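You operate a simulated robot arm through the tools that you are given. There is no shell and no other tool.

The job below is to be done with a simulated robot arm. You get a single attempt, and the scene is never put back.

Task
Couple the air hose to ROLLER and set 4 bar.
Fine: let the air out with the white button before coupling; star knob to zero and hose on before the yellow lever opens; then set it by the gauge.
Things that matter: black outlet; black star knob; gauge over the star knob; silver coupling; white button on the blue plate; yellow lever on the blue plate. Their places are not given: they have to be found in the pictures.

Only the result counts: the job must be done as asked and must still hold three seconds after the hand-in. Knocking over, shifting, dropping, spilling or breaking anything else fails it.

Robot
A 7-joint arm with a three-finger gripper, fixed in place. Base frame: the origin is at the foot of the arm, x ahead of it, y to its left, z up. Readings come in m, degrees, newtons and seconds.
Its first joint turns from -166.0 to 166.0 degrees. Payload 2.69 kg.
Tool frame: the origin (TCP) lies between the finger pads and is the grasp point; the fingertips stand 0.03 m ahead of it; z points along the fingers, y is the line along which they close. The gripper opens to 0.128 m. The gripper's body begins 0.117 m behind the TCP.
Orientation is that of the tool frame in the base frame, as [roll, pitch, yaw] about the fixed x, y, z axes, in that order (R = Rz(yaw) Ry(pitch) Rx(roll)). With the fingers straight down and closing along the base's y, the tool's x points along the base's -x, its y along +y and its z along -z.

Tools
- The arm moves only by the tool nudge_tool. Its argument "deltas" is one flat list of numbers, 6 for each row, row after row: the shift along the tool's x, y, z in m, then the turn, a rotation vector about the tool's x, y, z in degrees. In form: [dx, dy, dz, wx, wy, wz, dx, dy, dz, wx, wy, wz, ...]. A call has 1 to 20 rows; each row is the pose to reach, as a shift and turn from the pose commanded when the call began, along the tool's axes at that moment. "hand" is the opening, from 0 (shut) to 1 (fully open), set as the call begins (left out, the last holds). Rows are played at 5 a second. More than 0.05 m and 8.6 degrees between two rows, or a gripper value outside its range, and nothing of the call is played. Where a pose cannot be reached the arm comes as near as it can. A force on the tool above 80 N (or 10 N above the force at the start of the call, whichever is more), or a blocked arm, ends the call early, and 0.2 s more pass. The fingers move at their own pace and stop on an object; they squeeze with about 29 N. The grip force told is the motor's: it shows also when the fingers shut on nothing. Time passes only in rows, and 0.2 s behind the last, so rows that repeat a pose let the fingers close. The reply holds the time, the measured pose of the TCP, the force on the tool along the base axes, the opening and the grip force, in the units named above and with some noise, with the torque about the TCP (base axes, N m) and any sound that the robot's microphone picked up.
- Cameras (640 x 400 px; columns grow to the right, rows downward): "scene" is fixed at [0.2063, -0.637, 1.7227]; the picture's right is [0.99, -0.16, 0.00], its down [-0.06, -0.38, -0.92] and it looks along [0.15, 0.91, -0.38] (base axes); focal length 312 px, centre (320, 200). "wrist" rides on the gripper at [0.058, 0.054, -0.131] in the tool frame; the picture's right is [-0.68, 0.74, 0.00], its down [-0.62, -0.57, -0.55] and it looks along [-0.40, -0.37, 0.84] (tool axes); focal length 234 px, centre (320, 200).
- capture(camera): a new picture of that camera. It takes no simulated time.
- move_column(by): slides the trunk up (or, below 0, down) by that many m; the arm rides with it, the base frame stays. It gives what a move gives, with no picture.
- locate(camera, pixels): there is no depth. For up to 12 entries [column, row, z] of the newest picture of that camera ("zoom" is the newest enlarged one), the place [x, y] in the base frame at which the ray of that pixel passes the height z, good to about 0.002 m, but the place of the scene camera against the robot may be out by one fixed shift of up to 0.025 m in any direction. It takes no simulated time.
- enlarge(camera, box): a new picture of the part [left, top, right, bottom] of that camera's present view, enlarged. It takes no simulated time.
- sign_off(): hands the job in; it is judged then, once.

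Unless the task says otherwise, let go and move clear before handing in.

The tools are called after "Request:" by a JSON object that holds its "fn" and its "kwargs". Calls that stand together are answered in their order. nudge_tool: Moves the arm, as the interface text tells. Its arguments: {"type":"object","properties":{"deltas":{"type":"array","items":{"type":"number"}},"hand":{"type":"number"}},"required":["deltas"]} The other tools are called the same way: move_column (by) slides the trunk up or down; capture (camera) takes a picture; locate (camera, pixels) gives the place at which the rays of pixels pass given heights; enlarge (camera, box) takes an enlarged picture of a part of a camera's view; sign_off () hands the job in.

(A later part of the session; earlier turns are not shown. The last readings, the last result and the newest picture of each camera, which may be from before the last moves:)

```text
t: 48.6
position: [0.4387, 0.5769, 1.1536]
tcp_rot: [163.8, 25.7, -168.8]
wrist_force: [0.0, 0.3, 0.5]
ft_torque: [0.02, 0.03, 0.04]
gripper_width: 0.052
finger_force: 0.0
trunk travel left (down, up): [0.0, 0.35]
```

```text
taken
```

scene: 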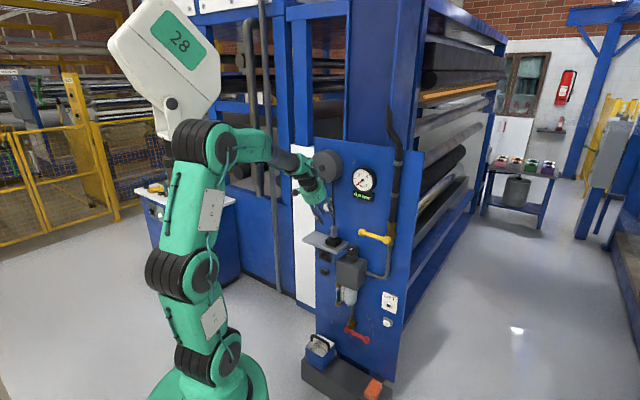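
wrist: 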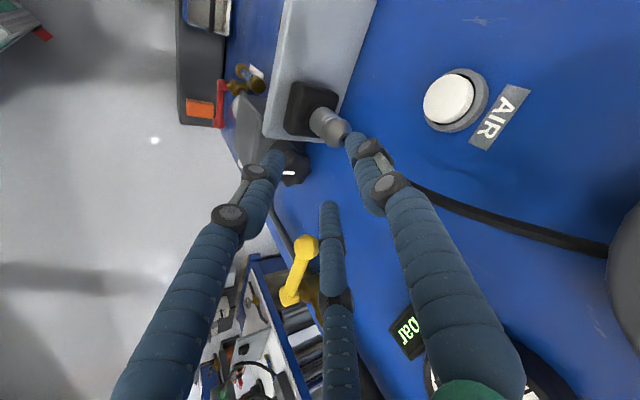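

The standoff was reached with the planned orientation. The coupling is at about (325,122) between the fingers. I'll zoom in and take precise positions for its body and base.

Request:
{"fn": "enlarge", "kwargs": {"camera": "wrist", "box": [250, 60, 410, 180]}}

Request:
{"fn": "enlarge", "kwargs": {"camera": "scene", "box": [300, 190, 364, 250]}}

```text
3.33 times, centred on (330, 120) of wrist
```

zoom: 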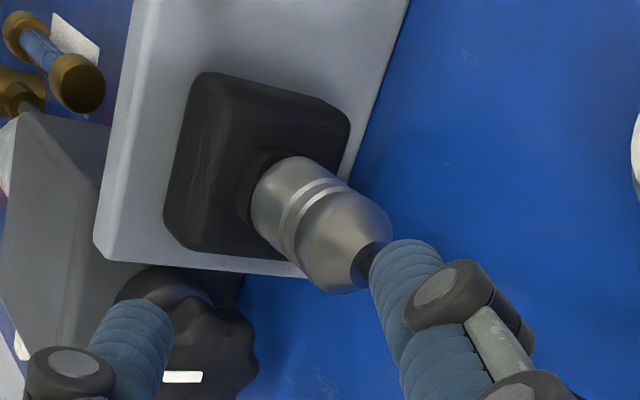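

```text
6.67 times, centred on (332, 220) of scene
```

zoom: 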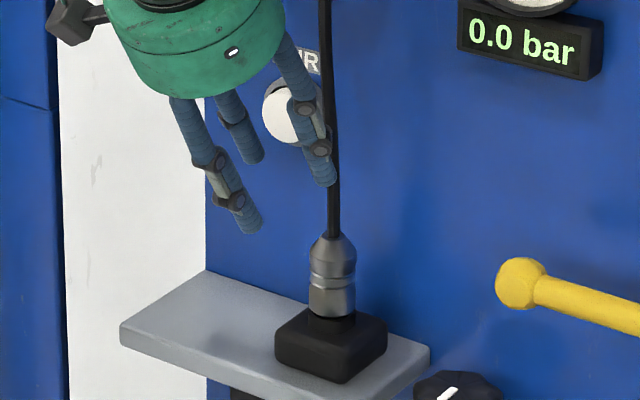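

The body's lower rim is at about (317,116) and the hose end at (346,137) in the wrist view. I'll use locate to fix the coupling axis.

Request:
{"fn": "locate", "kwargs": {"camera": "wrist", "pixels": [[316.8, 115.8, 0.99], [316.8, 115.8, 1.0], [345.6, 137.4, 1.055], [345.6, 137.4, 1.065], [330, 127, 1.025], [305, 107, 0.985], [328, 98, 0.985], [280, 130, 0.985], [297, 84, 0.985], [358, 146, 1.1], [358, 146, 1.14]]}}

```text
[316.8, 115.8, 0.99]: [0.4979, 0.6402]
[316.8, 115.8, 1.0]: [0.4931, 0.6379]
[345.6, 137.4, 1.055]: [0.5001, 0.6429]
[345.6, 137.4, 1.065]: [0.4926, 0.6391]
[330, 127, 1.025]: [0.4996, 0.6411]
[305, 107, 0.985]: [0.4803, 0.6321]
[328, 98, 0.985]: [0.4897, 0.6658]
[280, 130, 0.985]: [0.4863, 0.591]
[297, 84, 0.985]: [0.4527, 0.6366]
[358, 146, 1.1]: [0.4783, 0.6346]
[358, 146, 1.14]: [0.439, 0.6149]
```

The coupling axis is at (0.4965, 0.639), with the body from z = 0.994 to 1.061 and the box top at about 0.985. I'll advance most of the way along the tool axis and check.

Request:
{"fn": "nudge_tool", "kwargs": {"deltas": [0.001, 0.0006, 0.03, 0, 0, 0, 0.002, 0.0012, 0.06, 0, 0, 0, 0.0029, 0.0018, 0.09, 0, 0, 0]}}

Request:
{"fn": "capture", "kwargs": {"camera": "wrist"}}

Request:
{"fn": "enlarge", "kwargs": {"camera": "scene", "box": [300, 190, 364, 250]}}

```text
t: 49.4
position: [0.4674, 0.6111, 1.0741]
tcp_rot: [163.7, 25.7, -168.8]
wrist_force: [-1.0, -0.1, -0.3]
ft_torque: [0.02, -0.03, 0.02]
gripper_width: 0.052
finger_force: 0.0
trunk travel left (down, up): [0.0, 0.35]
```

```text
taken
```

wrist: 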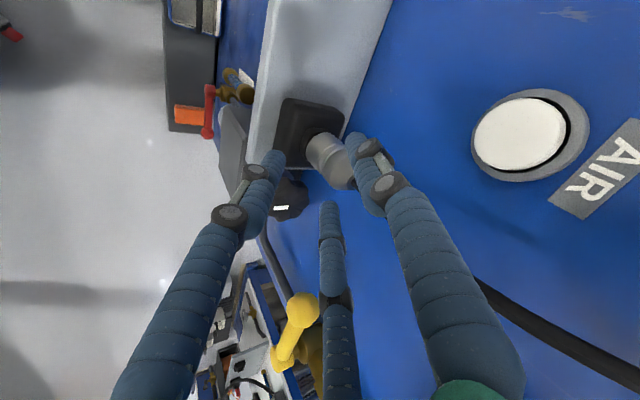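

```text
6.67 times, centred on (332, 220) of scene
```

zoom: 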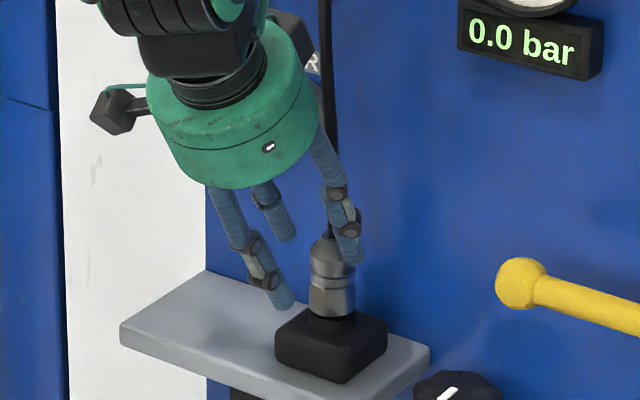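

The coupling lies centred between the two pinching fingers, and the gauge is at 0.0. I'll advance the last 40 mm.

Request:
{"fn": "nudge_tool", "kwargs": {"deltas": [0, 0, 0.015, 0, 0, 0, 0, -0.0005, 0.028, 0, 0, 0, 0, -0.0009, 0.04, 0, 0, 0]}}

Request:
{"fn": "capture", "kwargs": {"camera": "wrist"}}

Request:
{"fn": "enlarge", "kwargs": {"camera": "scene", "box": [310, 205, 358, 250]}}

```text
t: 50.2
position: [0.4794, 0.6237, 1.0383]
tcp_rot: [163.9, 25.6, -168.7]
wrist_force: [-0.4, -0.2, 0.6]
ft_torque: [0.01, -0.03, 0.02]
gripper_width: 0.0519
finger_force: 0.1
trunk travel left (down, up): [0.0, 0.35]
```

```text
taken
```

wrist: 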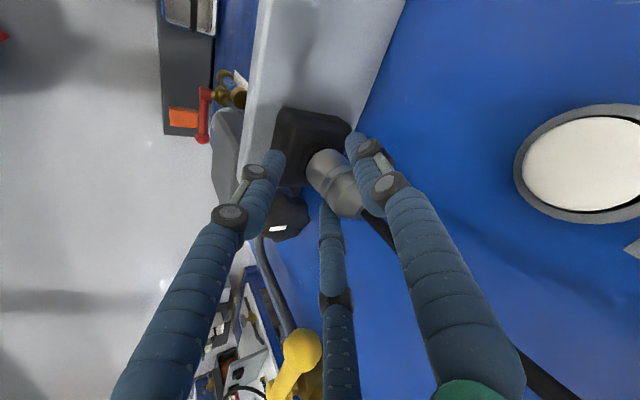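

```text
8.89 times, centred on (334, 228) of scene
```

zoom: 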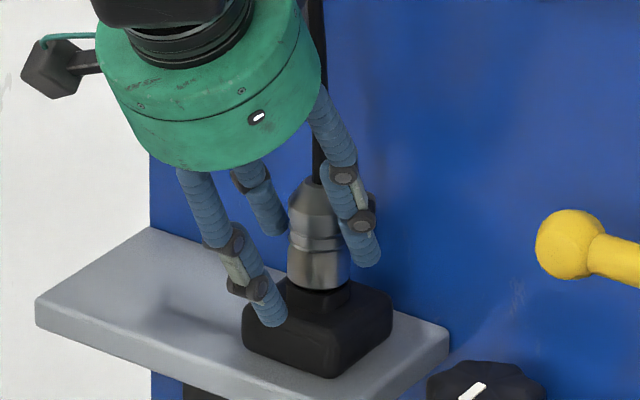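

There's no contact force and the coupling is between the fingers. I'll close the hand on it.

Request:
{"fn": "nudge_tool", "kwargs": {"deltas": [0, 0, 0, 0, 0, 0, 0, 0, 0, 0, 0, 0, 0, 0, 0, 0, 0, 0, 0, 0, 0, 0, 0, 0], "hand": 0.15}}

Request:
{"fn": "capture", "kwargs": {"camera": "wrist"}}

Request:
{"fn": "enlarge", "kwargs": {"camera": "scene", "box": [310, 205, 358, 250]}}

```text
t: 51.2
position: [0.4818, 0.6238, 1.0384]
tcp_rot: [163.8, 25.6, -168.7]
wrist_force: [23.7, -6.5, 7.3]
ft_torque: [0.1, -0.66, -0.49]
gripper_width: 0.0397
finger_force: 29.2
trunk travel left (down, up): [0.0, 0.35]
```

```text
taken
```

wrist: 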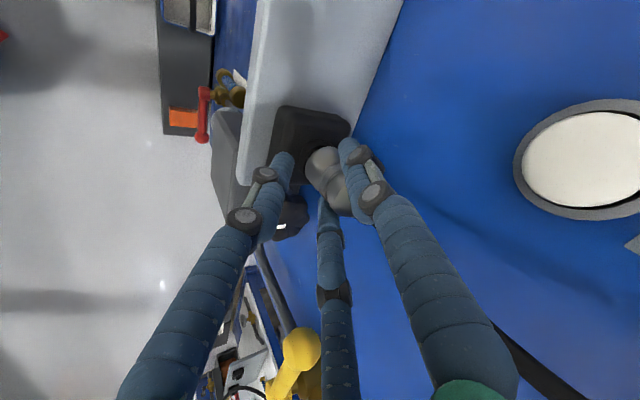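

```text
8.89 times, centred on (334, 228) of scene
```

zoom: 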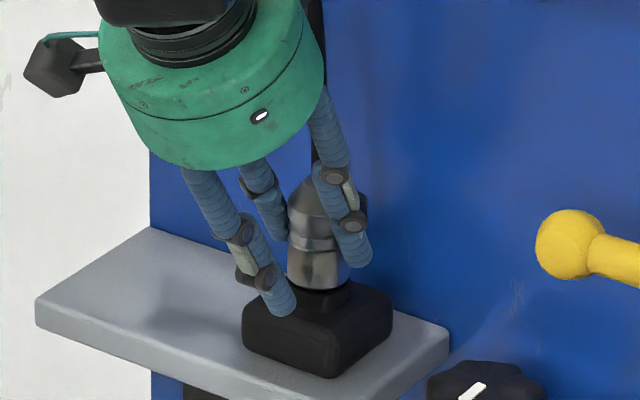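

The hand is holding the coupling at 39.7 mm with 29 N, but a 21 N side load shows it sits slightly right of centre. I'll shift 2 mm right to take the load off before lifting.

Request:
{"fn": "nudge_tool", "kwargs": {"deltas": [-0.0005, -0.0009, 0, 0, 0, 0, -0.001, -0.0017, 0, 0, 0, 0, -0.001, -0.0017, 0, 0, 0, 0], "hand": 0.1}}

```text
t: 52.0
position: [0.4802, 0.6223, 1.0392]
tcp_rot: [163.6, 25.7, -168.7]
wrist_force: [10.3, 10.5, 13.3]
ft_torque: [0.49, -0.36, 0.1]
gripper_width: 0.0395
finger_force: 29.3
trunk travel left (down, up): [0.0, 0.35]
```

The side load is gone. I'll lift straight up and watch whether the coupling comes off its stem.

Request:
{"fn": "nudge_tool", "kwargs": {"deltas": [-0.0022, 0.0013, -0.0043, 0, 0, 0, -0.0043, 0.0025, -0.0087, 0, 0, 0, -0.0087, 0.005, -0.0173, 0, 0, 0, -0.013, 0.0075, -0.026, 0, 0, 0], "hand": 0.05}}

Request:
{"fn": "enlarge", "kwargs": {"camera": "scene", "box": [300, 195, 364, 250]}}

Request:
{"fn": "capture", "kwargs": {"camera": "wrist"}}

```text
t: 53.0
position: [0.4814, 0.6219, 1.067]
tcp_rot: [163.9, 25.5, -168.7]
wrist_force: [0.4, -0.1, -0.7]
ft_torque: [-0.02, 0.03, 0.02]
gripper_width: 0.0398
finger_force: 28.8
trunk travel left (down, up): [0.0, 0.35]
```

```text
7.27 times, centred on (332, 222) of scene
```

zoom: 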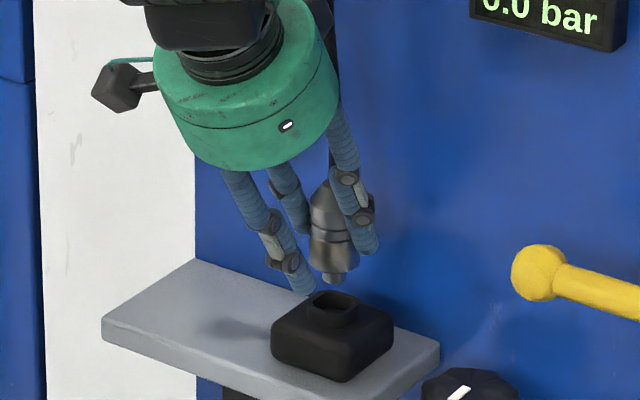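

```text
taken
```

wrist: 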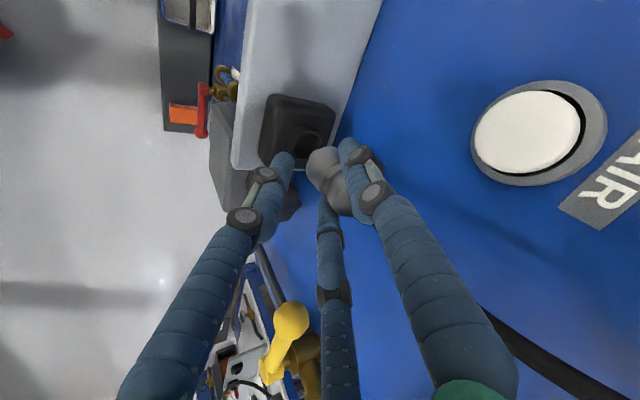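

The coupling is off its stem, with a short silver plug now visible under it at (335,278), and it is hanging upright in the fingers. I'll lift higher and pull outward, clear of the shelf, then inspect.

Request:
{"fn": "nudge_tool", "kwargs": {"deltas": [-0.0087, 0.005, -0.0173, 0, 0, 0, -0.0173, 0.01, -0.0346, 0, 0, 0, -0.0217, 0.0125, -0.0433, 0, 0, 0]}}

Request:
{"fn": "enlarge", "kwargs": {"camera": "scene", "box": [300, 180, 364, 240]}}

Request:
{"fn": "enlarge", "kwargs": {"camera": "wrist", "box": [250, 100, 410, 220]}}

```text
t: 53.8
position: [0.4823, 0.6212, 1.1168]
tcp_rot: [163.8, 25.5, -168.8]
wrist_force: [0.8, 0.1, -0.7]
ft_torque: [0.0, 0.04, 0.0]
gripper_width: 0.0398
finger_force: 29.5
trunk travel left (down, up): [0.0, 0.35]
```

```text
6.67 times, centred on (332, 210) of scene
```

zoom: 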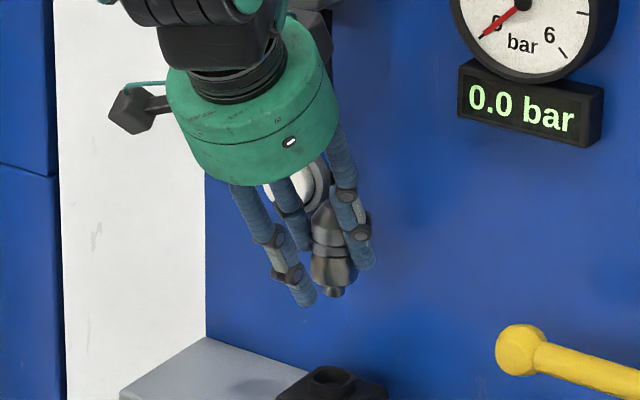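

```text
3.33 times, centred on (330, 160) of wrist
```

zoom: 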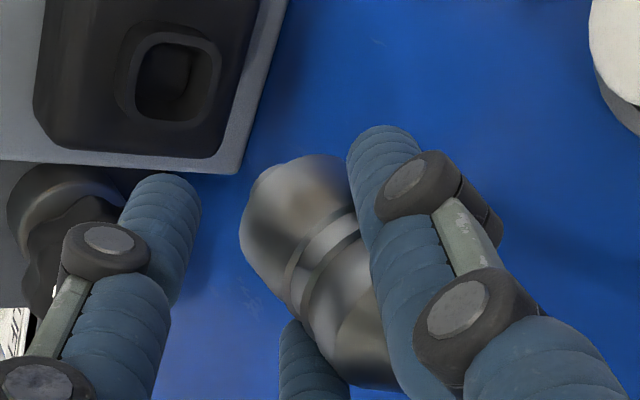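

The coupling is held upright and the gauge reads 0.0. The holder socket is a rounded square, so the plug's twist matters. I'll carry it 15 cm out from the plate into free space before turning it.

Request:
{"fn": "nudge_tool", "kwargs": {"deltas": [0.0281, -0.0162, -0.0188, 0, 0, 0, 0.0562, -0.0325, -0.0375, 0, 0, 0, 0.0843, -0.0487, -0.0563, 0, 0, 0, 0.1124, -0.0649, -0.075, 0, 0, 0]}}

Request:
{"fn": "capture", "kwargs": {"camera": "scene"}}

Request:
{"fn": "enlarge", "kwargs": {"camera": "scene", "box": [270, 170, 350, 230]}}

```text
t: 54.8
position: [0.3756, 0.5144, 1.117]
tcp_rot: [163.8, 25.5, -168.7]
wrist_force: [0.0, 0.4, -1.1]
ft_torque: [-0.04, 0.05, -0.01]
gripper_width: 0.0399
finger_force: 28.6
trunk travel left (down, up): [0.0, 0.35]
```

```text
taken
```

scene: 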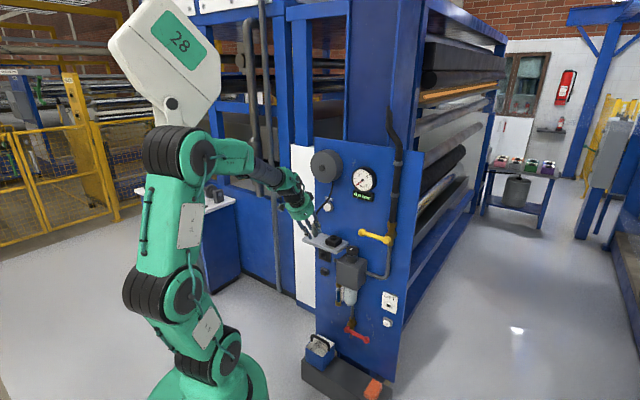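

```text
6.67 times, centred on (310, 200) of scene
```

zoom: 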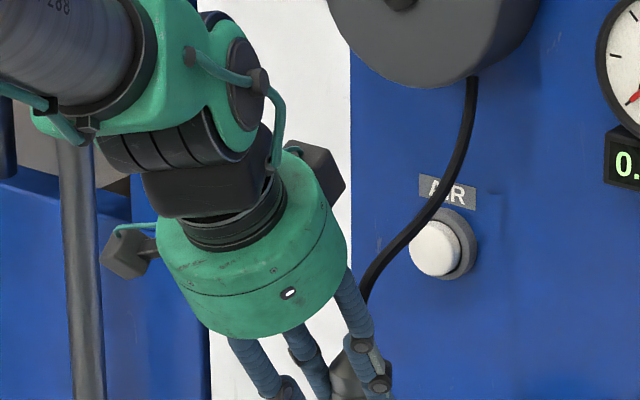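

The hose follows in a smooth curve from the reel. I'll check the coupling's attitude in the fingers before rotating it.

Request:
{"fn": "enlarge", "kwargs": {"camera": "scene", "box": [296, 205, 336, 245]}}

Request:
{"fn": "enlarge", "kwargs": {"camera": "wrist", "box": [260, 110, 400, 215]}}

Request:
{"fn": "enlarge", "kwargs": {"camera": "scene", "box": [310, 240, 345, 270]}}

```text
10.00 times, centred on (316, 225) of scene
```

zoom: 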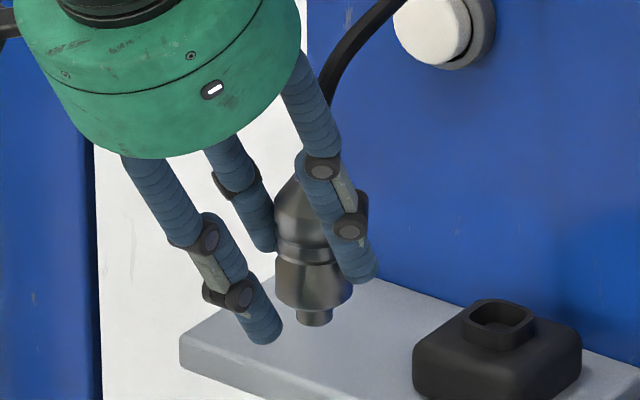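

```text
3.81 times, centred on (330, 162) of wrist
```

zoom: 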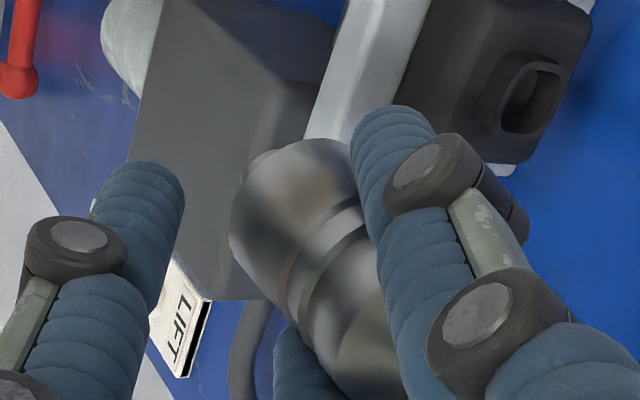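

```text
13.33 times, centred on (328, 255) of scene
```

zoom: 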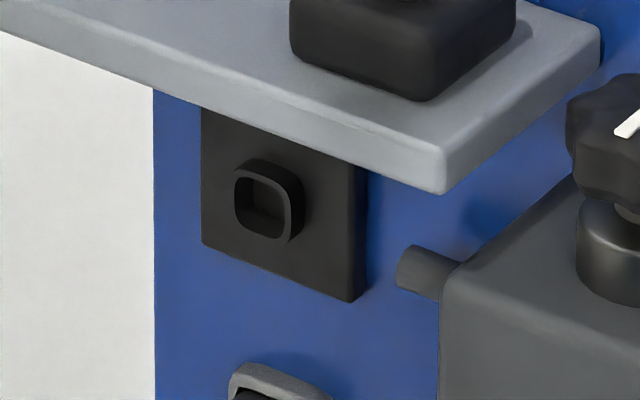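

The coupling is vertical in the fingers, its plug a short stub about 16 mm across, and the ROLLER socket is a plain rounded square. I'll rotate the hand 120° in free space, so the plug points into the plate with the tool level and coming from the right.

Request:
{"fn": "nudge_tool", "kwargs": {"deltas": [0.0029, -0.0011, 0.0072, -0.85, -4.85, -6.31, 0.0059, -0.0022, 0.0145, -1.69, -9.69, -12.62, 0.0088, -0.0033, 0.0217, -2.54, -14.54, -18.93, 0.0117, -0.0043, 0.0289, -3.38, -19.38, -25.24, 0.0147, -0.0054, 0.0361, -4.23, -24.23, -31.55, 0.0176, -0.0065, 0.0434, -5.08, -29.08, -37.86, 0.0205, -0.0076, 0.0506, -5.92, -33.92, -44.17, 0.0235, -0.0087, 0.0578, -6.77, -38.77, -50.47, 0.0264, -0.0098, 0.065, -7.61, -43.61, -56.78, 0.0293, -0.0109, 0.0723, -8.46, -48.46, -63.09, 0.0323, -0.012, 0.0795, -9.31, -53.31, -69.4, 0.0352, -0.013, 0.0867, -10.15, -58.15, -75.71, 0.0381, -0.0141, 0.0939, -11, -63, -82.02, 0.0411, -0.0152, 0.1012, -11.84, -67.84, -88.33, 0.044, -0.0163, 0.1084, -12.69, -72.69, -94.64]}}

Request:
{"fn": "capture", "kwargs": {"camera": "scene"}}

Request:
{"fn": "capture", "kwargs": {"camera": "wrist"}}

```text
t: 58.0
position: [0.2097, 0.5853, 1.0326]
tcp_rot: [-91.9, 29.7, -24.4]
wrist_force: [0.6, 0.0, -0.7]
ft_torque: [0.02, -0.02, 0.01]
gripper_width: 0.0398
finger_force: 29.5
out of reach, approached as far as the arm can: row 10, 11, 12, 13, 14, 15
trunk travel left (down, up): [0.0, 0.35]
```

```text
taken
```

scene: 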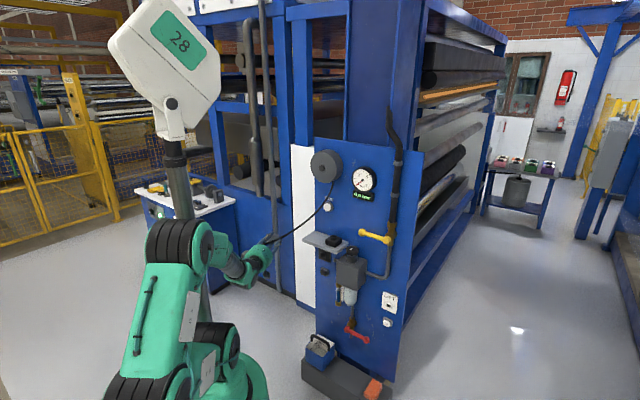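

```text
taken
```

wrist: 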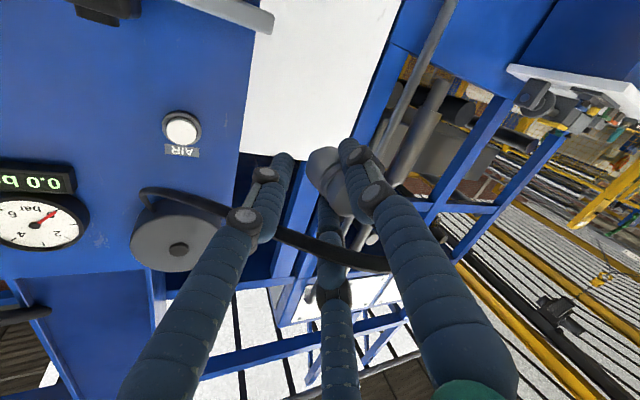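

The arm stopped short at (0.21, 0.585), still holding the coupling at 39.8 mm, with the wrist stuck on the wrong side of its bend. As with the knob pose, I'll swing the hand to the right in free space so the wrist bends sideways and can reach this orientation.

Request:
{"fn": "nudge_tool", "kwargs": {"deltas": [0.0231, -0.0133, -0.0222, -1.25, -2.17, 0, 0.0462, -0.0267, -0.0444, -2.5, -4.33, 0, 0.0693, -0.04, -0.0666, -3.75, -6.5, 0, 0.0923, -0.0533, -0.0887, -5, -8.67, 0, 0.1154, -0.0667, -0.1109, -6.25, -10.83, 0, 0.1385, -0.08, -0.1331, -7.5, -13, 0, 0.1385, -0.08, -0.1331, -7.5, -13, 0]}}

Request:
{"fn": "capture", "kwargs": {"camera": "scene"}}

```text
t: 59.6
position: [0.1078, 0.4449, 1.0595]
tcp_rot: [-92.7, 30.2, -15.1]
wrist_force: [0.0, 0.9, -1.2]
ft_torque: [0.02, -0.04, 0.02]
gripper_width: 0.0397
finger_force: 28.9
out of reach, approached as far as the arm can: row 1, 2, 3, 4, 5, 6, 7
trunk travel left (down, up): [0.0, 0.35]
```

```text
taken
```

scene: 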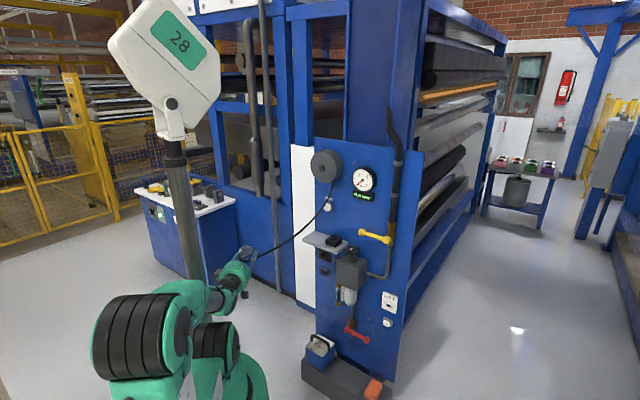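

That made it worse: the arm folded toward its base at (0.11, 0.44). I'll retrace those moves to the last good pose and then use a simpler in-plane pitch instead.

Request:
{"fn": "nudge_tool", "kwargs": {"deltas": [-0.0173, 0.01, 0.0283, 1.25, 2.17, 0, -0.0346, 0.02, 0.0567, 2.5, 4.33, 0, -0.052, 0.03, 0.085, 3.75, 6.5, 0, -0.0693, 0.04, 0.1133, 5, 8.67, 0, -0.0866, 0.05, 0.1417, 6.25, 10.83, 0, -0.1039, 0.06, 0.17, 7.5, 13, 0]}}

```text
t: 60.3
position: [0.1561, 0.427, 1.041]
tcp_rot: [-95.0, 29.1, -29.9]
wrist_force: [-0.1, 0.4, -0.2]
ft_torque: [-0.07, -0.02, -0.03]
gripper_width: 0.0397
finger_force: 28.7
trunk travel left (down, up): [0.0, 0.35]
stopped in row 3: the arm was blocked; the commanded pose is now the measured one
```

The arm is blocked at (0.156, 0.427), still holding the coupling. I'll command the return to the known-good carrying pose directly from here.

Request:
{"fn": "nudge_tool", "kwargs": {"deltas": [0.0061, -0.0102, 0.0115, 0.02, 4.32, 6.13, 0.0122, -0.0205, 0.023, 0.03, 8.64, 12.26, 0.0182, -0.0307, 0.0345, 0.05, 12.96, 18.38, 0.0243, -0.0409, 0.046, 0.07, 17.27, 24.51, 0.0304, -0.0511, 0.0575, 0.08, 21.59, 30.64, 0.0365, -0.0614, 0.069, 0.1, 25.91, 36.77, 0.0426, -0.0716, 0.0805, 0.12, 30.23, 42.9, 0.0486, -0.0818, 0.0919, 0.13, 34.55, 49.02, 0.0547, -0.092, 0.1034, 0.15, 38.87, 55.15, 0.0608, -0.1023, 0.1149, 0.17, 43.19, 61.28, 0.0669, -0.1125, 0.1264, 0.18, 47.51, 67.41, 0.073, -0.1227, 0.1379, 0.2, 51.82, 73.54, 0.079, -0.1329, 0.1494, 0.22, 56.14, 79.66, 0.0851, -0.1432, 0.1609, 0.23, 60.46, 85.79, 0.0912, -0.1534, 0.1724, 0.25, 64.78, 91.92]}}

Request:
{"fn": "capture", "kwargs": {"camera": "scene"}}

```text
t: 61.2
position: [0.2016, 0.3839, 0.9614]
tcp_rot: [-117.1, 38.4, -57.8]
wrist_force: [-0.4, -0.3, -0.4]
ft_torque: [-0.01, 0.0, 0.0]
gripper_width: 0.0398
finger_force: 29.1
trunk travel left (down, up): [0.0, 0.35]
stopped in row 4: the arm was blocked; the commanded pose is now the measured one
```

```text
taken
```

scene: 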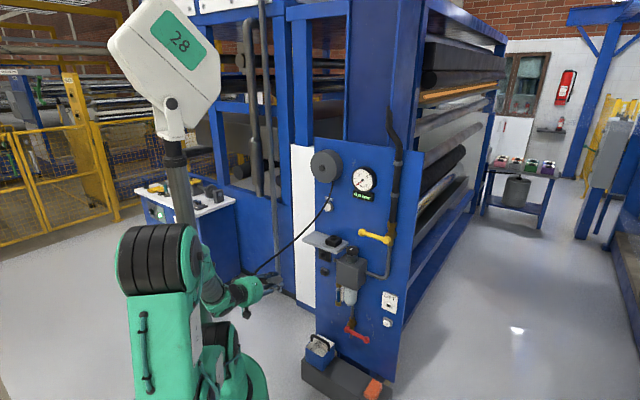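

It's moving the right way: now at (0.20, 0.38, 0.96) with the hold intact, and likely stopped by tracking lag. I'll continue to the carrying pose in finer steps.

Request:
{"fn": "nudge_tool", "kwargs": {"deltas": [-0.0055, -0.0099, 0.0071, -0.14, 2.13, 3.91, -0.011, -0.0198, 0.0142, -0.27, 4.25, 7.82, -0.0166, -0.0296, 0.0214, -0.41, 6.38, 11.73, -0.0221, -0.0395, 0.0285, -0.55, 8.51, 15.64, -0.0276, -0.0494, 0.0356, -0.69, 10.63, 19.55, -0.0331, -0.0592, 0.0427, -0.82, 12.76, 23.46, -0.0386, -0.0691, 0.0498, -0.96, 14.89, 27.37, -0.0442, -0.079, 0.057, -1.1, 17.02, 31.28, -0.0497, -0.0889, 0.0641, -1.23, 19.14, 35.19, -0.0552, -0.0988, 0.0712, -1.37, 21.27, 39.1, -0.0607, -0.1086, 0.0783, -1.51, 23.4, 43.0, -0.0662, -0.1185, 0.0854, -1.64, 25.52, 46.91, -0.0718, -0.1284, 0.0926, -1.78, 27.65, 50.82, -0.0773, -0.1383, 0.0997, -1.92, 29.78, 54.73, -0.0828, -0.1481, 0.1068, -2.06, 31.9, 58.64, -0.0883, -0.158, 0.1139, -2.19, 34.03, 62.55, -0.0938, -0.1679, 0.121, -2.33, 36.16, 66.46, -0.0994, -0.1777, 0.1282, -2.47, 38.29, 70.37, -0.1049, -0.1876, 0.1353, -2.6, 40.41, 74.28, -0.1104, -0.1975, 0.1424, -2.74, 42.54, 78.19]}}

Request:
{"fn": "capture", "kwargs": {"camera": "scene"}}

```text
t: 65.4
position: [0.3734, 0.5142, 1.1169]
tcp_rot: [163.9, 25.7, -168.5]
wrist_force: [-0.5, -0.3, -1.3]
ft_torque: [0.02, -0.04, -0.03]
gripper_width: 0.0398
finger_force: 28.6
trunk travel left (down, up): [0.0, 0.35]
```

```text
taken
```

scene: 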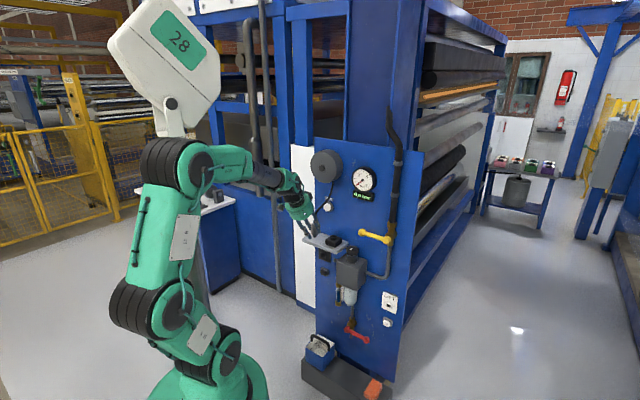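

The arm is back at the carrying pose with the coupling still held. Now I'll pitch the tool up in its own vertical plane, first by 60°, lowering slightly.

Request:
{"fn": "nudge_tool", "kwargs": {"deltas": [0.007, -0.0042, 0.0093, -3.75, -6.5, 0, 0.0141, -0.0083, 0.0186, -7.5, -12.99, 0, 0.0211, -0.0125, 0.0279, -11.25, -19.49, 0, 0.0282, -0.0166, 0.0372, -15, -25.98, 0, 0.0352, -0.0208, 0.0464, -18.75, -32.48, 0, 0.0422, -0.0249, 0.0557, -22.5, -38.97, 0, 0.0493, -0.0291, 0.065, -26.25, -45.47, 0, 0.0563, -0.0332, 0.0743, -30, -51.96, 0]}}

Request:
{"fn": "capture", "kwargs": {"camera": "scene"}}

```text
t: 67.2
position: [0.3086, 0.4974, 1.087]
tcp_rot: [94.3, 61.5, 137.3]
wrist_force: [0.5, 0.2, -0.6]
ft_torque: [-0.04, 0.02, 0.02]
gripper_width: 0.0398
finger_force: 29.0
out of reach, approached as far as the arm can: row 7, 8
trunk travel left (down, up): [0.0, 0.35]
```

```text
taken
```

scene: 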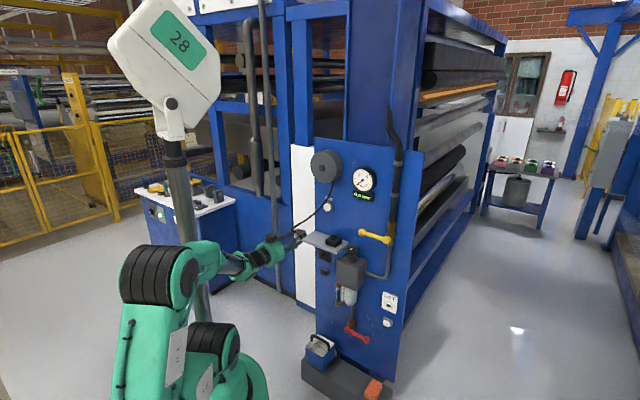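

The arm got within about 4° of level with the forearm in line with the tool, which is the same transition state I passed at the start. Lowering from there earlier let the forearm swing upright, so I'll lower the hand now and watch.

Request:
{"fn": "nudge_tool", "kwargs": {"deltas": [0.0125, -0.0083, -0.008, 0, 0, 0, 0.0251, -0.0165, -0.0159, 0, 0, 0, 0.0376, -0.0248, -0.0239, 0, 0, 0, 0.0502, -0.0331, -0.0318, 0, 0, 0, 0.0627, -0.0413, -0.0398, 0, 0, 0, 0.0752, -0.0496, -0.0477, 0, 0, 0, 0.0878, -0.0578, -0.0557, 0, 0, 0, 0.1003, -0.0661, -0.0636, 0, 0, 0]}}

Request:
{"fn": "capture", "kwargs": {"camera": "scene"}}

```text
t: 69.0
position: [0.2485, 0.428, 1.0166]
tcp_rot: [95.4, 61.7, 138.1]
wrist_force: [-0.3, 0.4, 0.3]
ft_torque: [-0.03, -0.02, 0.01]
gripper_width: 0.0398
finger_force: 28.8
out of reach, approached as far as the arm can: row 1, 2, 3, 4, 5, 6, 7, 8
trunk travel left (down, up): [0.0, 0.35]
```

```text
taken
```

scene: 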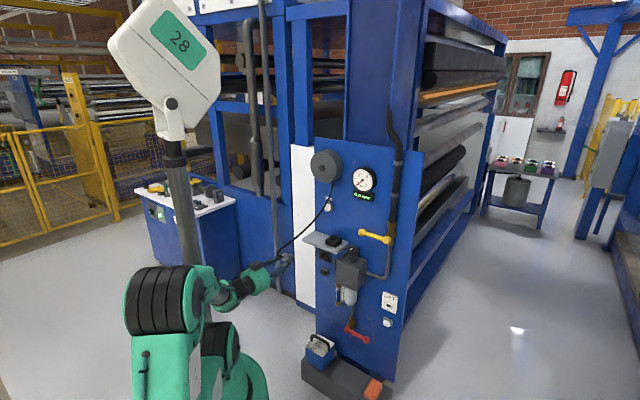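

Lowering at this roll doesn't free the wrist. I'll go back to the in-line pose at (0.40, 0.40, 1.08) while rolling 90° the other way, which should leave wrist travel to fold the forearm upright as it did earlier.

Request:
{"fn": "nudge_tool", "kwargs": {"deltas": [-0.0168, 0.0009, 0.0018, 0, 0, -7.5, -0.0337, 0.0017, 0.0035, 0, 0, -15, -0.0505, 0.0026, 0.0053, 0, 0, -22.5, -0.0673, 0.0035, 0.0071, 0, 0, -30, -0.0841, 0.0043, 0.0088, 0, 0, -37.5, -0.101, 0.0052, 0.0106, 0, 0, -45, -0.1178, 0.0061, 0.0124, 0, 0, -52.5, -0.1346, 0.0069, 0.0141, 0, 0, -60, -0.1514, 0.0078, 0.0159, 0, 0, -67.5, -0.1683, 0.0087, 0.0177, 0, 0, -75, -0.1851, 0.0095, 0.0194, 0, 0, -82.5, -0.2019, 0.0104, 0.0212, 0, 0, -90]}}

Request:
{"fn": "capture", "kwargs": {"camera": "scene"}}

```text
t: 71.6
position: [0.3286, 0.3864, 1.1972]
tcp_rot: [-92.5, 28.3, -47.8]
wrist_force: [0.0, 0.0, -1.2]
ft_torque: [-0.07, 0.01, -0.01]
gripper_width: 0.0394
finger_force: 28.9
trunk travel left (down, up): [0.0, 0.35]
```

```text
taken
```

scene: 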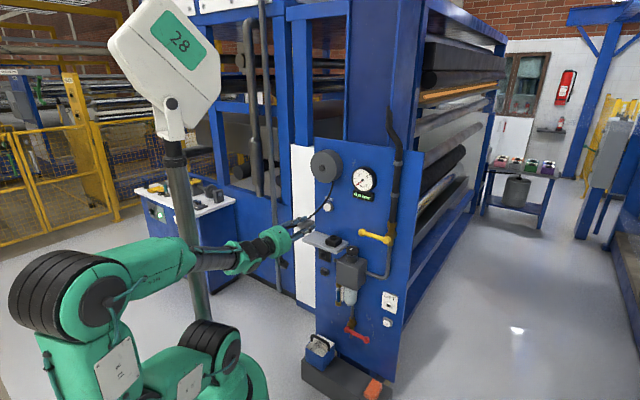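

The in-line pose was reached with roll −62° and the coupling still held. Now I'll move left and down as I did earlier, to let the forearm fold upright.

Request:
{"fn": "nudge_tool", "kwargs": {"deltas": [0.0041, 0.0336, -0.0054, 0, 0, 0, 0.0082, 0.0671, -0.0108, 0, 0, 0, 0.0123, 0.1007, -0.0162, 0, 0, 0, 0.0164, 0.1343, -0.0216, 0, 0, 0, 0.0205, 0.1678, -0.027, 0, 0, 0, 0.0246, 0.2014, -0.0324, 0, 0, 0, 0.0287, 0.2349, -0.0378, 0, 0, 0, 0.0328, 0.2685, -0.0432, 0, 0, 0]}}

Request:
{"fn": "capture", "kwargs": {"camera": "scene"}}

```text
t: 73.6
position: [0.2623, 0.4134, 0.9742]
tcp_rot: [-90.2, 30.7, -52.0]
wrist_force: [-0.9, 0.0, -0.8]
ft_torque: [-0.06, 0.01, 0.0]
gripper_width: 0.0396
finger_force: 29.1
trunk travel left (down, up): [0.0, 0.35]
stopped in row 8: the arm was blocked; the commanded pose is now the measured one
```

```text
taken
```

scene: 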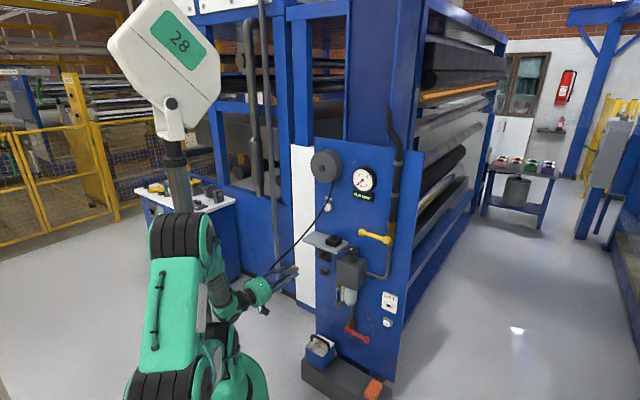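

The forearm is folding upright as hoped, now at (0.26, 0.41, 0.97) with the tool level. I'll keep lowering and bring the tool back toward the plate direction.

Request:
{"fn": "nudge_tool", "kwargs": {"deltas": [0.0073, 0.0137, 0.0066, -0.76, -1.29, 0, 0.0147, 0.0274, 0.0132, -1.53, -2.58, 0, 0.022, 0.041, 0.0198, -2.29, -3.86, 0, 0.0293, 0.0547, 0.0264, -3.05, -5.15, 0, 0.0366, 0.0684, 0.0329, -3.81, -6.44, 0, 0.044, 0.0821, 0.0395, -4.58, -7.73, 0, 0.0513, 0.0957, 0.0461, -5.34, -9.01, 0, 0.0586, 0.1094, 0.0527, -6.1, -10.3, 0]}}

Request:
{"fn": "capture", "kwargs": {"camera": "scene"}}

```text
t: 75.4
position: [0.2953, 0.453, 0.8516]
tcp_rot: [-90.2, 30.6, -39.6]
wrist_force: [-1.1, -0.6, -0.7]
ft_torque: [-0.04, 0.04, 0.02]
gripper_width: 0.0398
finger_force: 29.3
trunk travel left (down, up): [0.0, 0.35]
```

```text
taken
```

scene: 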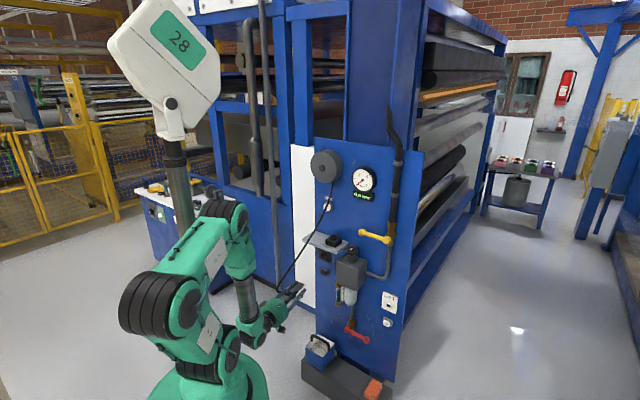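

The forearm is upright now, with the tool level at (0.295, 0.453, 0.852) and roll −60°, and the coupling still held. I'll check how the coupling sits in the hand.

Request:
{"fn": "capture", "kwargs": {"camera": "wrist"}}

Request:
{"fn": "enlarge", "kwargs": {"camera": "scene", "box": [265, 270, 325, 320]}}

Request:
{"fn": "enlarge", "kwargs": {"camera": "wrist", "box": [250, 100, 410, 220]}}

```text
taken
```

wrist: 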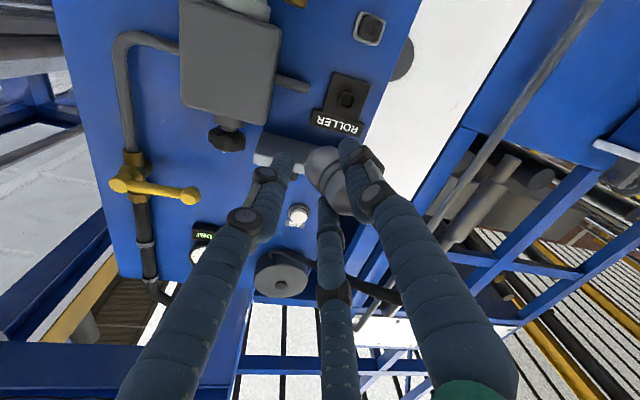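

```text
8.00 times, centred on (295, 295) of scene
```

zoom: 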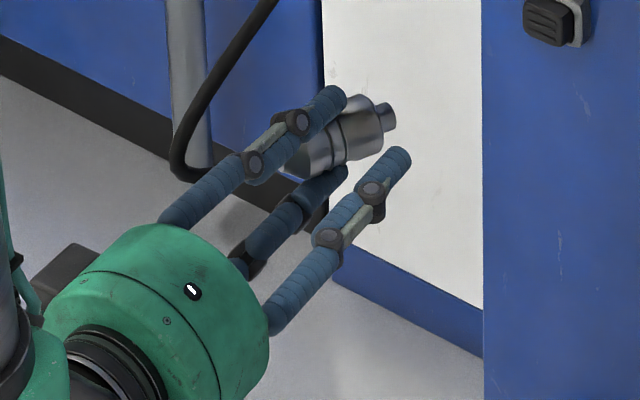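

```text
3.33 times, centred on (330, 160) of wrist
```

zoom: 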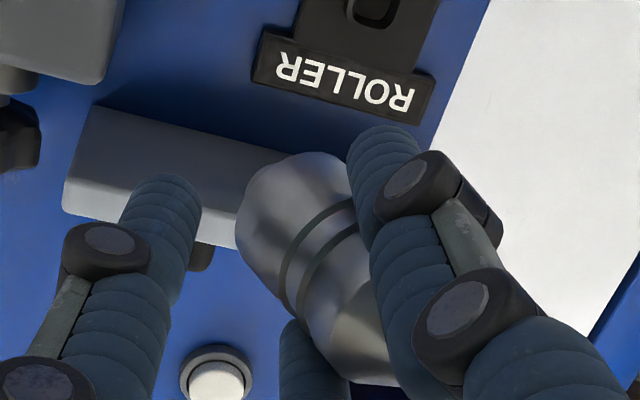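

The coupling looks unchanged relative to the fingers since the lift, but I want its axis more precisely before docking. I'll zoom in on the plug from the scene camera.

Request:
{"fn": "enlarge", "kwargs": {"camera": "scene", "box": [290, 270, 330, 300]}}

```text
13.33 times, centred on (310, 285) of scene
```

zoom: 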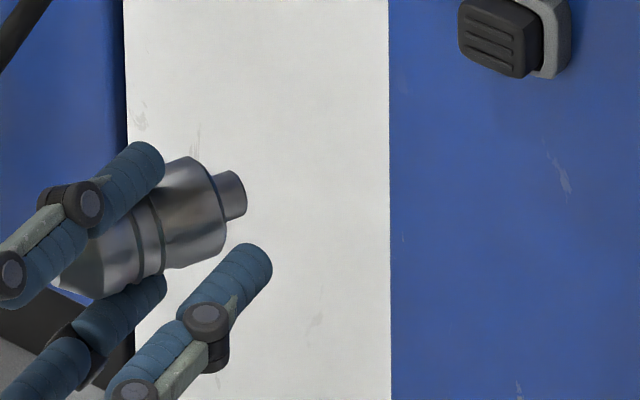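

The coupling's outline matches the expected axis, level and 30° right of the tool. Now I'll locate the ROLLER socket, seen at about (346,101) in the wrist view.

Request:
{"fn": "enlarge", "kwargs": {"camera": "wrist", "box": [300, 60, 400, 140]}}

Request:
{"fn": "locate", "kwargs": {"camera": "wrist", "pixels": [[346, 101, 0.8], [346, 101, 0.84], [346, 101, 0.88]]}}

```text
5.00 times, centred on (350, 100) of wrist
```

zoom: 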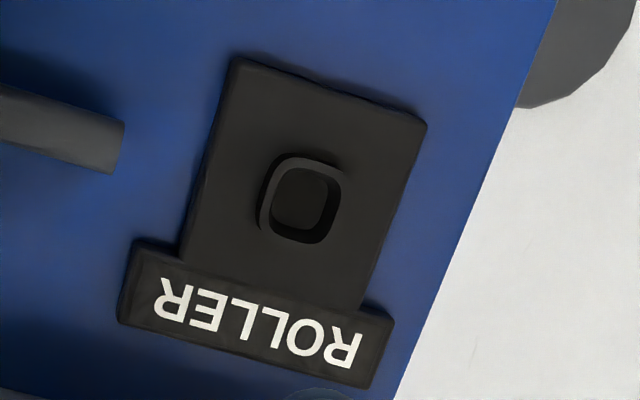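

```text
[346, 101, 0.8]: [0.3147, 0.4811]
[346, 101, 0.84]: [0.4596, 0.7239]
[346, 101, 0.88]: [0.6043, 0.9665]
```

Two rays agree on the socket rim centre at (0.4657, 0.734, 0.841), with the plate normal at exactly 45°. I'll swing the tool to azimuth 75°, which points the plug straight in, and stop about 9 cm short of the socket.

Request:
{"fn": "nudge_tool", "kwargs": {"deltas": [-0.0045, 0.0045, 0.0314, -2.08, -3.53, 0, -0.009, 0.009, 0.0628, -4.17, -7.07, 0, -0.0135, 0.0136, 0.0942, -6.25, -10.6, 0, -0.0179, 0.0181, 0.1256, -8.33, -14.13, 0, -0.0224, 0.0226, 0.157, -10.42, -17.67, 0, -0.0269, 0.0271, 0.1884, -12.5, -21.2, -0.1]}}

Request:
{"fn": "capture", "kwargs": {"camera": "wrist"}}

Request:
{"fn": "capture", "kwargs": {"camera": "scene"}}

Request:
{"fn": "enlarge", "kwargs": {"camera": "scene", "box": [295, 240, 345, 280]}}

```text
t: 76.8
position: [0.2505, 0.6049, 0.8472]
tcp_rot: [-90.7, 30.6, -29.3]
wrist_force: [0.4, -0.2, -0.1]
ft_torque: [0.03, 0.0, -0.03]
gripper_width: 0.0395
finger_force: 28.4
out of reach, approached as far as the arm can: row 1, 2, 3, 4, 5, 6
trunk travel left (down, up): [0.0, 0.35]
```

```text
taken
```

wrist: 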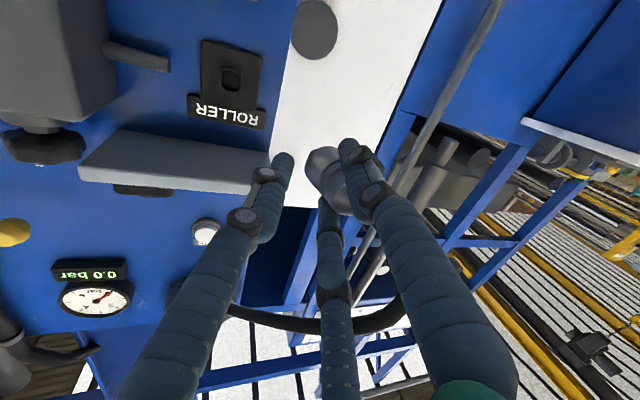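

```text
taken
```

scene: 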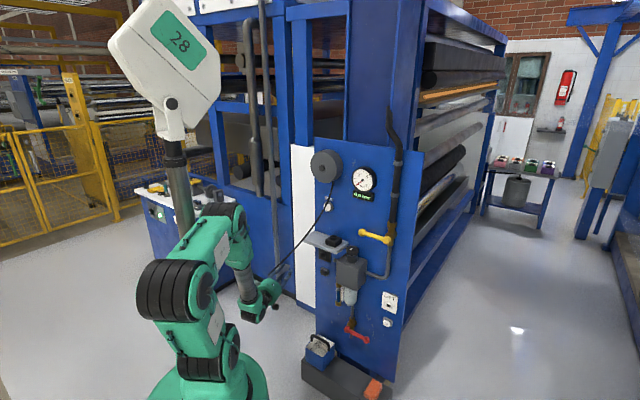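

```text
10.00 times, centred on (320, 260) of scene
```

zoom: 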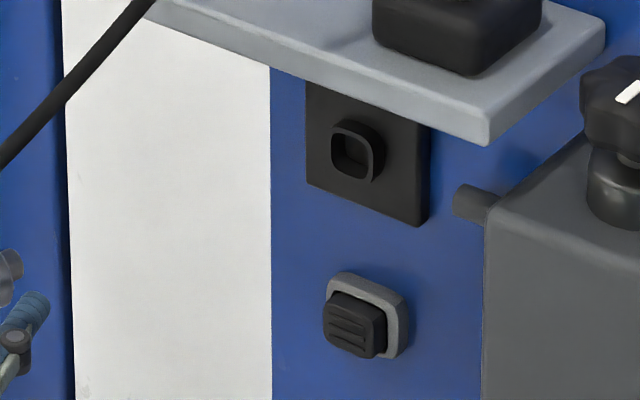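

The arm again says out of reach and drifted left to (0.25, 0.605) with the tool at azimuth 61°. I'll test in place whether the tool can yaw toward 75° here, to see which motion is limited.

Request:
{"fn": "nudge_tool", "kwargs": {"deltas": [0, 0, 0, -2.04, -3.44, 0, 0, 0, 0, -4.08, -6.88, 0]}}

```text
t: 77.4
position: [0.2504, 0.6031, 0.8479]
tcp_rot: [-90.6, 30.7, -29.2]
wrist_force: [0.6, 0.0, -1.2]
ft_torque: [-0.01, 0.0, 0.02]
gripper_width: 0.0396
finger_force: 29.2
out of reach, approached as far as the arm can: row 1, 2
trunk travel left (down, up): [0.0, 0.35]
```

Yaw to the left is blocked in this wrist state. Earlier, at roll 0°, I moved freely from here to the right-hand side, so I'll roll back to 0° at the pose I used after the air button and retrace that route.

Request:
{"fn": "nudge_tool", "kwargs": {"deltas": [0.0012, -0.0159, 0.0001, 1.6, 0.9, 6.62, 0.0024, -0.0318, 0.0002, 3.21, 1.8, 13.24, 0.0036, -0.0477, 0.0003, 4.81, 2.7, 19.87, 0.0048, -0.0636, 0.0004, 6.41, 3.6, 26.49, 0.006, -0.0796, 0.0004, 8.02, 4.5, 33.11, 0.0072, -0.0955, 0.0005, 9.62, 5.4, 39.73, 0.0084, -0.1114, 0.0006, 11.22, 6.3, 46.36, 0.0096, -0.1273, 0.0007, 12.83, 7.2, 52.98, 0.0108, -0.1432, 0.0008, 14.43, 8.1, 59.6]}}

Request:
{"fn": "capture", "kwargs": {"camera": "scene"}}

```text
t: 79.4
position: [0.3263, 0.5632, 0.9667]
tcp_rot: [127.3, 89.1, 172.6]
wrist_force: [0.1, -0.1, -1.2]
ft_torque: [0.01, -0.01, 0.01]
gripper_width: 0.0396
finger_force: 29.1
trunk travel left (down, up): [0.0, 0.35]
```

```text
taken
```

scene: 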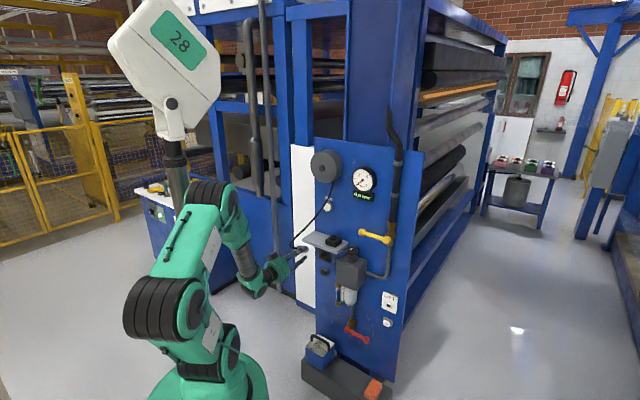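

That worked: roll 0°, level, at (0.326, 0.563, 0.967). I'll raise the trunk back up 0.15 m, so the rest of the retraced route keeps clear of the regulator.

Request:
{"fn": "move_column", "kwargs": {"by": 0.15}}

```text
t: 81.1
position: [0.3253, 0.5637, 1.1159]
tcp_rot: [132.2, 89.2, 177.4]
wrist_force: [0.1, 0.4, -0.9]
ft_torque: [-0.03, 0.0, 0.02]
gripper_width: 0.0394
finger_force: 28.7
trunk travel left (down, up): [-0.15, 0.2]
```

Now I'll move right with the tool tilting 30° down, as I did before.

Request:
{"fn": "nudge_tool", "kwargs": {"deltas": [0.0143, -0.0269, 0, 0, 5, 0, 0.0286, -0.0538, 0, 0, 10, 0, 0.043, -0.0808, 0.005, 0, 15, 0, 0.0573, -0.1077, 0.01, 0, 20, 0, 0.0716, -0.1346, 0.02, 0, 25, 0, 0.0859, -0.1615, 0.029, 0, 30, 0]}}

Request:
{"fn": "capture", "kwargs": {"camera": "scene"}}

```text
t: 82.5
position: [0.4356, 0.4898, 1.0264]
tcp_rot: [178.6, 59.4, -137.6]
wrist_force: [1.2, -1.1, -0.8]
ft_torque: [0.0, 0.04, 0.0]
gripper_width: 0.0394
finger_force: 29.1
out of reach, approached as far as the arm can: row 5, 6
trunk travel left (down, up): [-0.15, 0.2]
```

```text
taken
```

scene: 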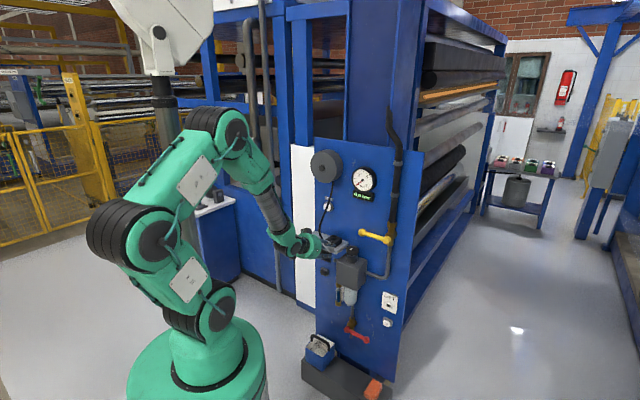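

This wrist state only bends to the right (limit near −10°), so entering from the right won't work. The hand can come at the socket from the left just as well: azimuth 15°, level, roll 120°, which also points the plug straight in. I'll first go back left to a comfortable pose.

Request:
{"fn": "nudge_tool", "kwargs": {"deltas": [0.0112, 0.0275, -0.0053, 1.92, -4.36, 0.42, 0.0225, 0.0551, -0.0107, 3.85, -8.71, 0.84, 0.0337, 0.0826, -0.016, 5.77, -13.07, 1.26, 0.045, 0.1101, -0.0213, 7.69, -17.43, 1.68, 0.0562, 0.1376, -0.0266, 9.61, -21.79, 2.1, 0.0675, 0.1652, -0.032, 11.54, -26.14, 2.52, 0.0787, 0.1927, -0.0373, 13.46, -30.5, 2.94]}}

Request:
{"fn": "capture", "kwargs": {"camera": "scene"}}

```text
t: 84.2
position: [0.3358, 0.5495, 1.0148]
tcp_rot: [59.7, 86.9, 82.1]
wrist_force: [0.5, -0.2, -0.5]
ft_torque: [-0.03, 0.03, 0.02]
gripper_width: 0.0394
finger_force: 28.6
trunk travel left (down, up): [-0.15, 0.2]
stopped in row 7: the arm was blocked; the commanded pose is now the measured one
```

```text
taken
```

scene: 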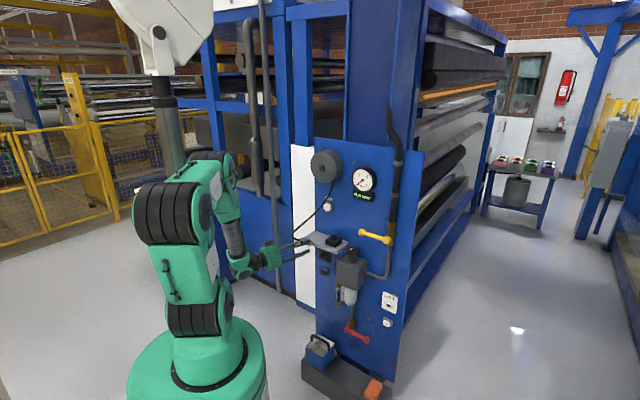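

The tool is level at azimuth 22°; the stop was tracking lag, with no force. Next I'll roll +120° while easing back and left.

Request:
{"fn": "nudge_tool", "kwargs": {"deltas": [0.0041, 0.003, -0.0046, 0.28, -0.48, 7.49, 0.0082, 0.0061, -0.0092, 0.56, -0.97, 14.98, 0.0123, 0.0091, -0.0137, 0.84, -1.45, 22.46, 0.0164, 0.0122, -0.0183, 1.12, -1.94, 29.95, 0.0204, 0.0152, -0.0229, 1.4, -2.42, 37.44, 0.0245, 0.0182, -0.0275, 1.68, -2.91, 44.93, 0.0286, 0.0213, -0.0321, 1.96, -3.39, 52.41, 0.0327, 0.0243, -0.0367, 2.24, -3.88, 59.9, 0.0368, 0.0273, -0.0412, 2.51, -4.36, 67.39, 0.0409, 0.0304, -0.0458, 2.79, -4.84, 74.88, 0.045, 0.0334, -0.0504, 3.07, -5.33, 82.36, 0.0491, 0.0365, -0.055, 3.35, -5.81, 89.85, 0.0531, 0.0395, -0.0596, 3.63, -6.3, 97.34, 0.0572, 0.0425, -0.0641, 3.91, -6.78, 104.83, 0.0613, 0.0456, -0.0687, 4.19, -7.27, 112.31, 0.0654, 0.0486, -0.0733, 4.47, -7.75, 119.8]}}

Request:
{"fn": "capture", "kwargs": {"camera": "scene"}}

Request:
{"fn": "capture", "kwargs": {"camera": "wrist"}}

```text
t: 85.9
position: [0.3686, 0.6213, 1.1202]
tcp_rot: [93.6, 55.1, 101.9]
wrist_force: [0.9, -0.8, -1.4]
ft_torque: [-0.03, 0.04, -0.01]
gripper_width: 0.0398
finger_force: 29.1
out of reach, approached as far as the arm can: row 2, 3, 4, 5, 6, 7, 8
trunk travel left (down, up): [-0.15, 0.2]
stopped in row 8: the arm was blocked; the commanded pose is now the measured one
```

```text
taken
```

scene: 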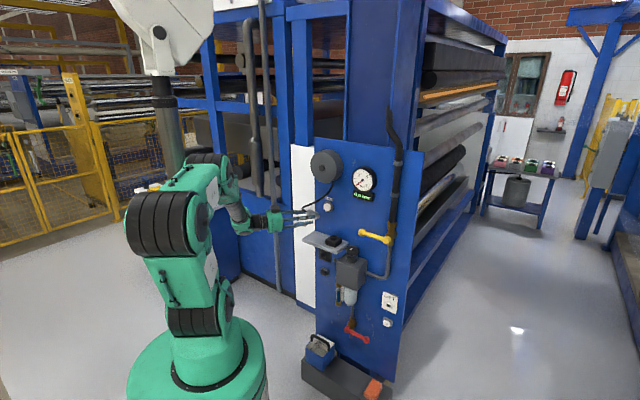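

```text
taken
```

wrist: 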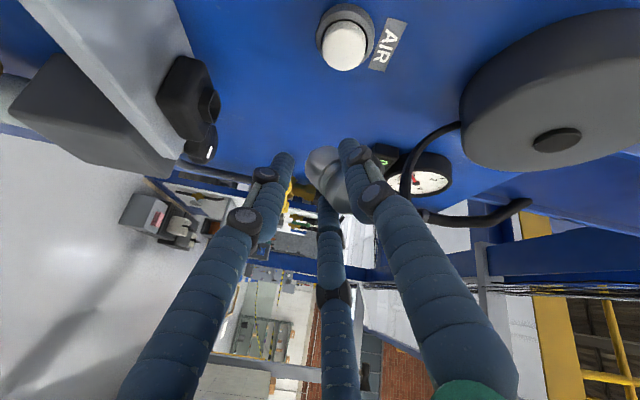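

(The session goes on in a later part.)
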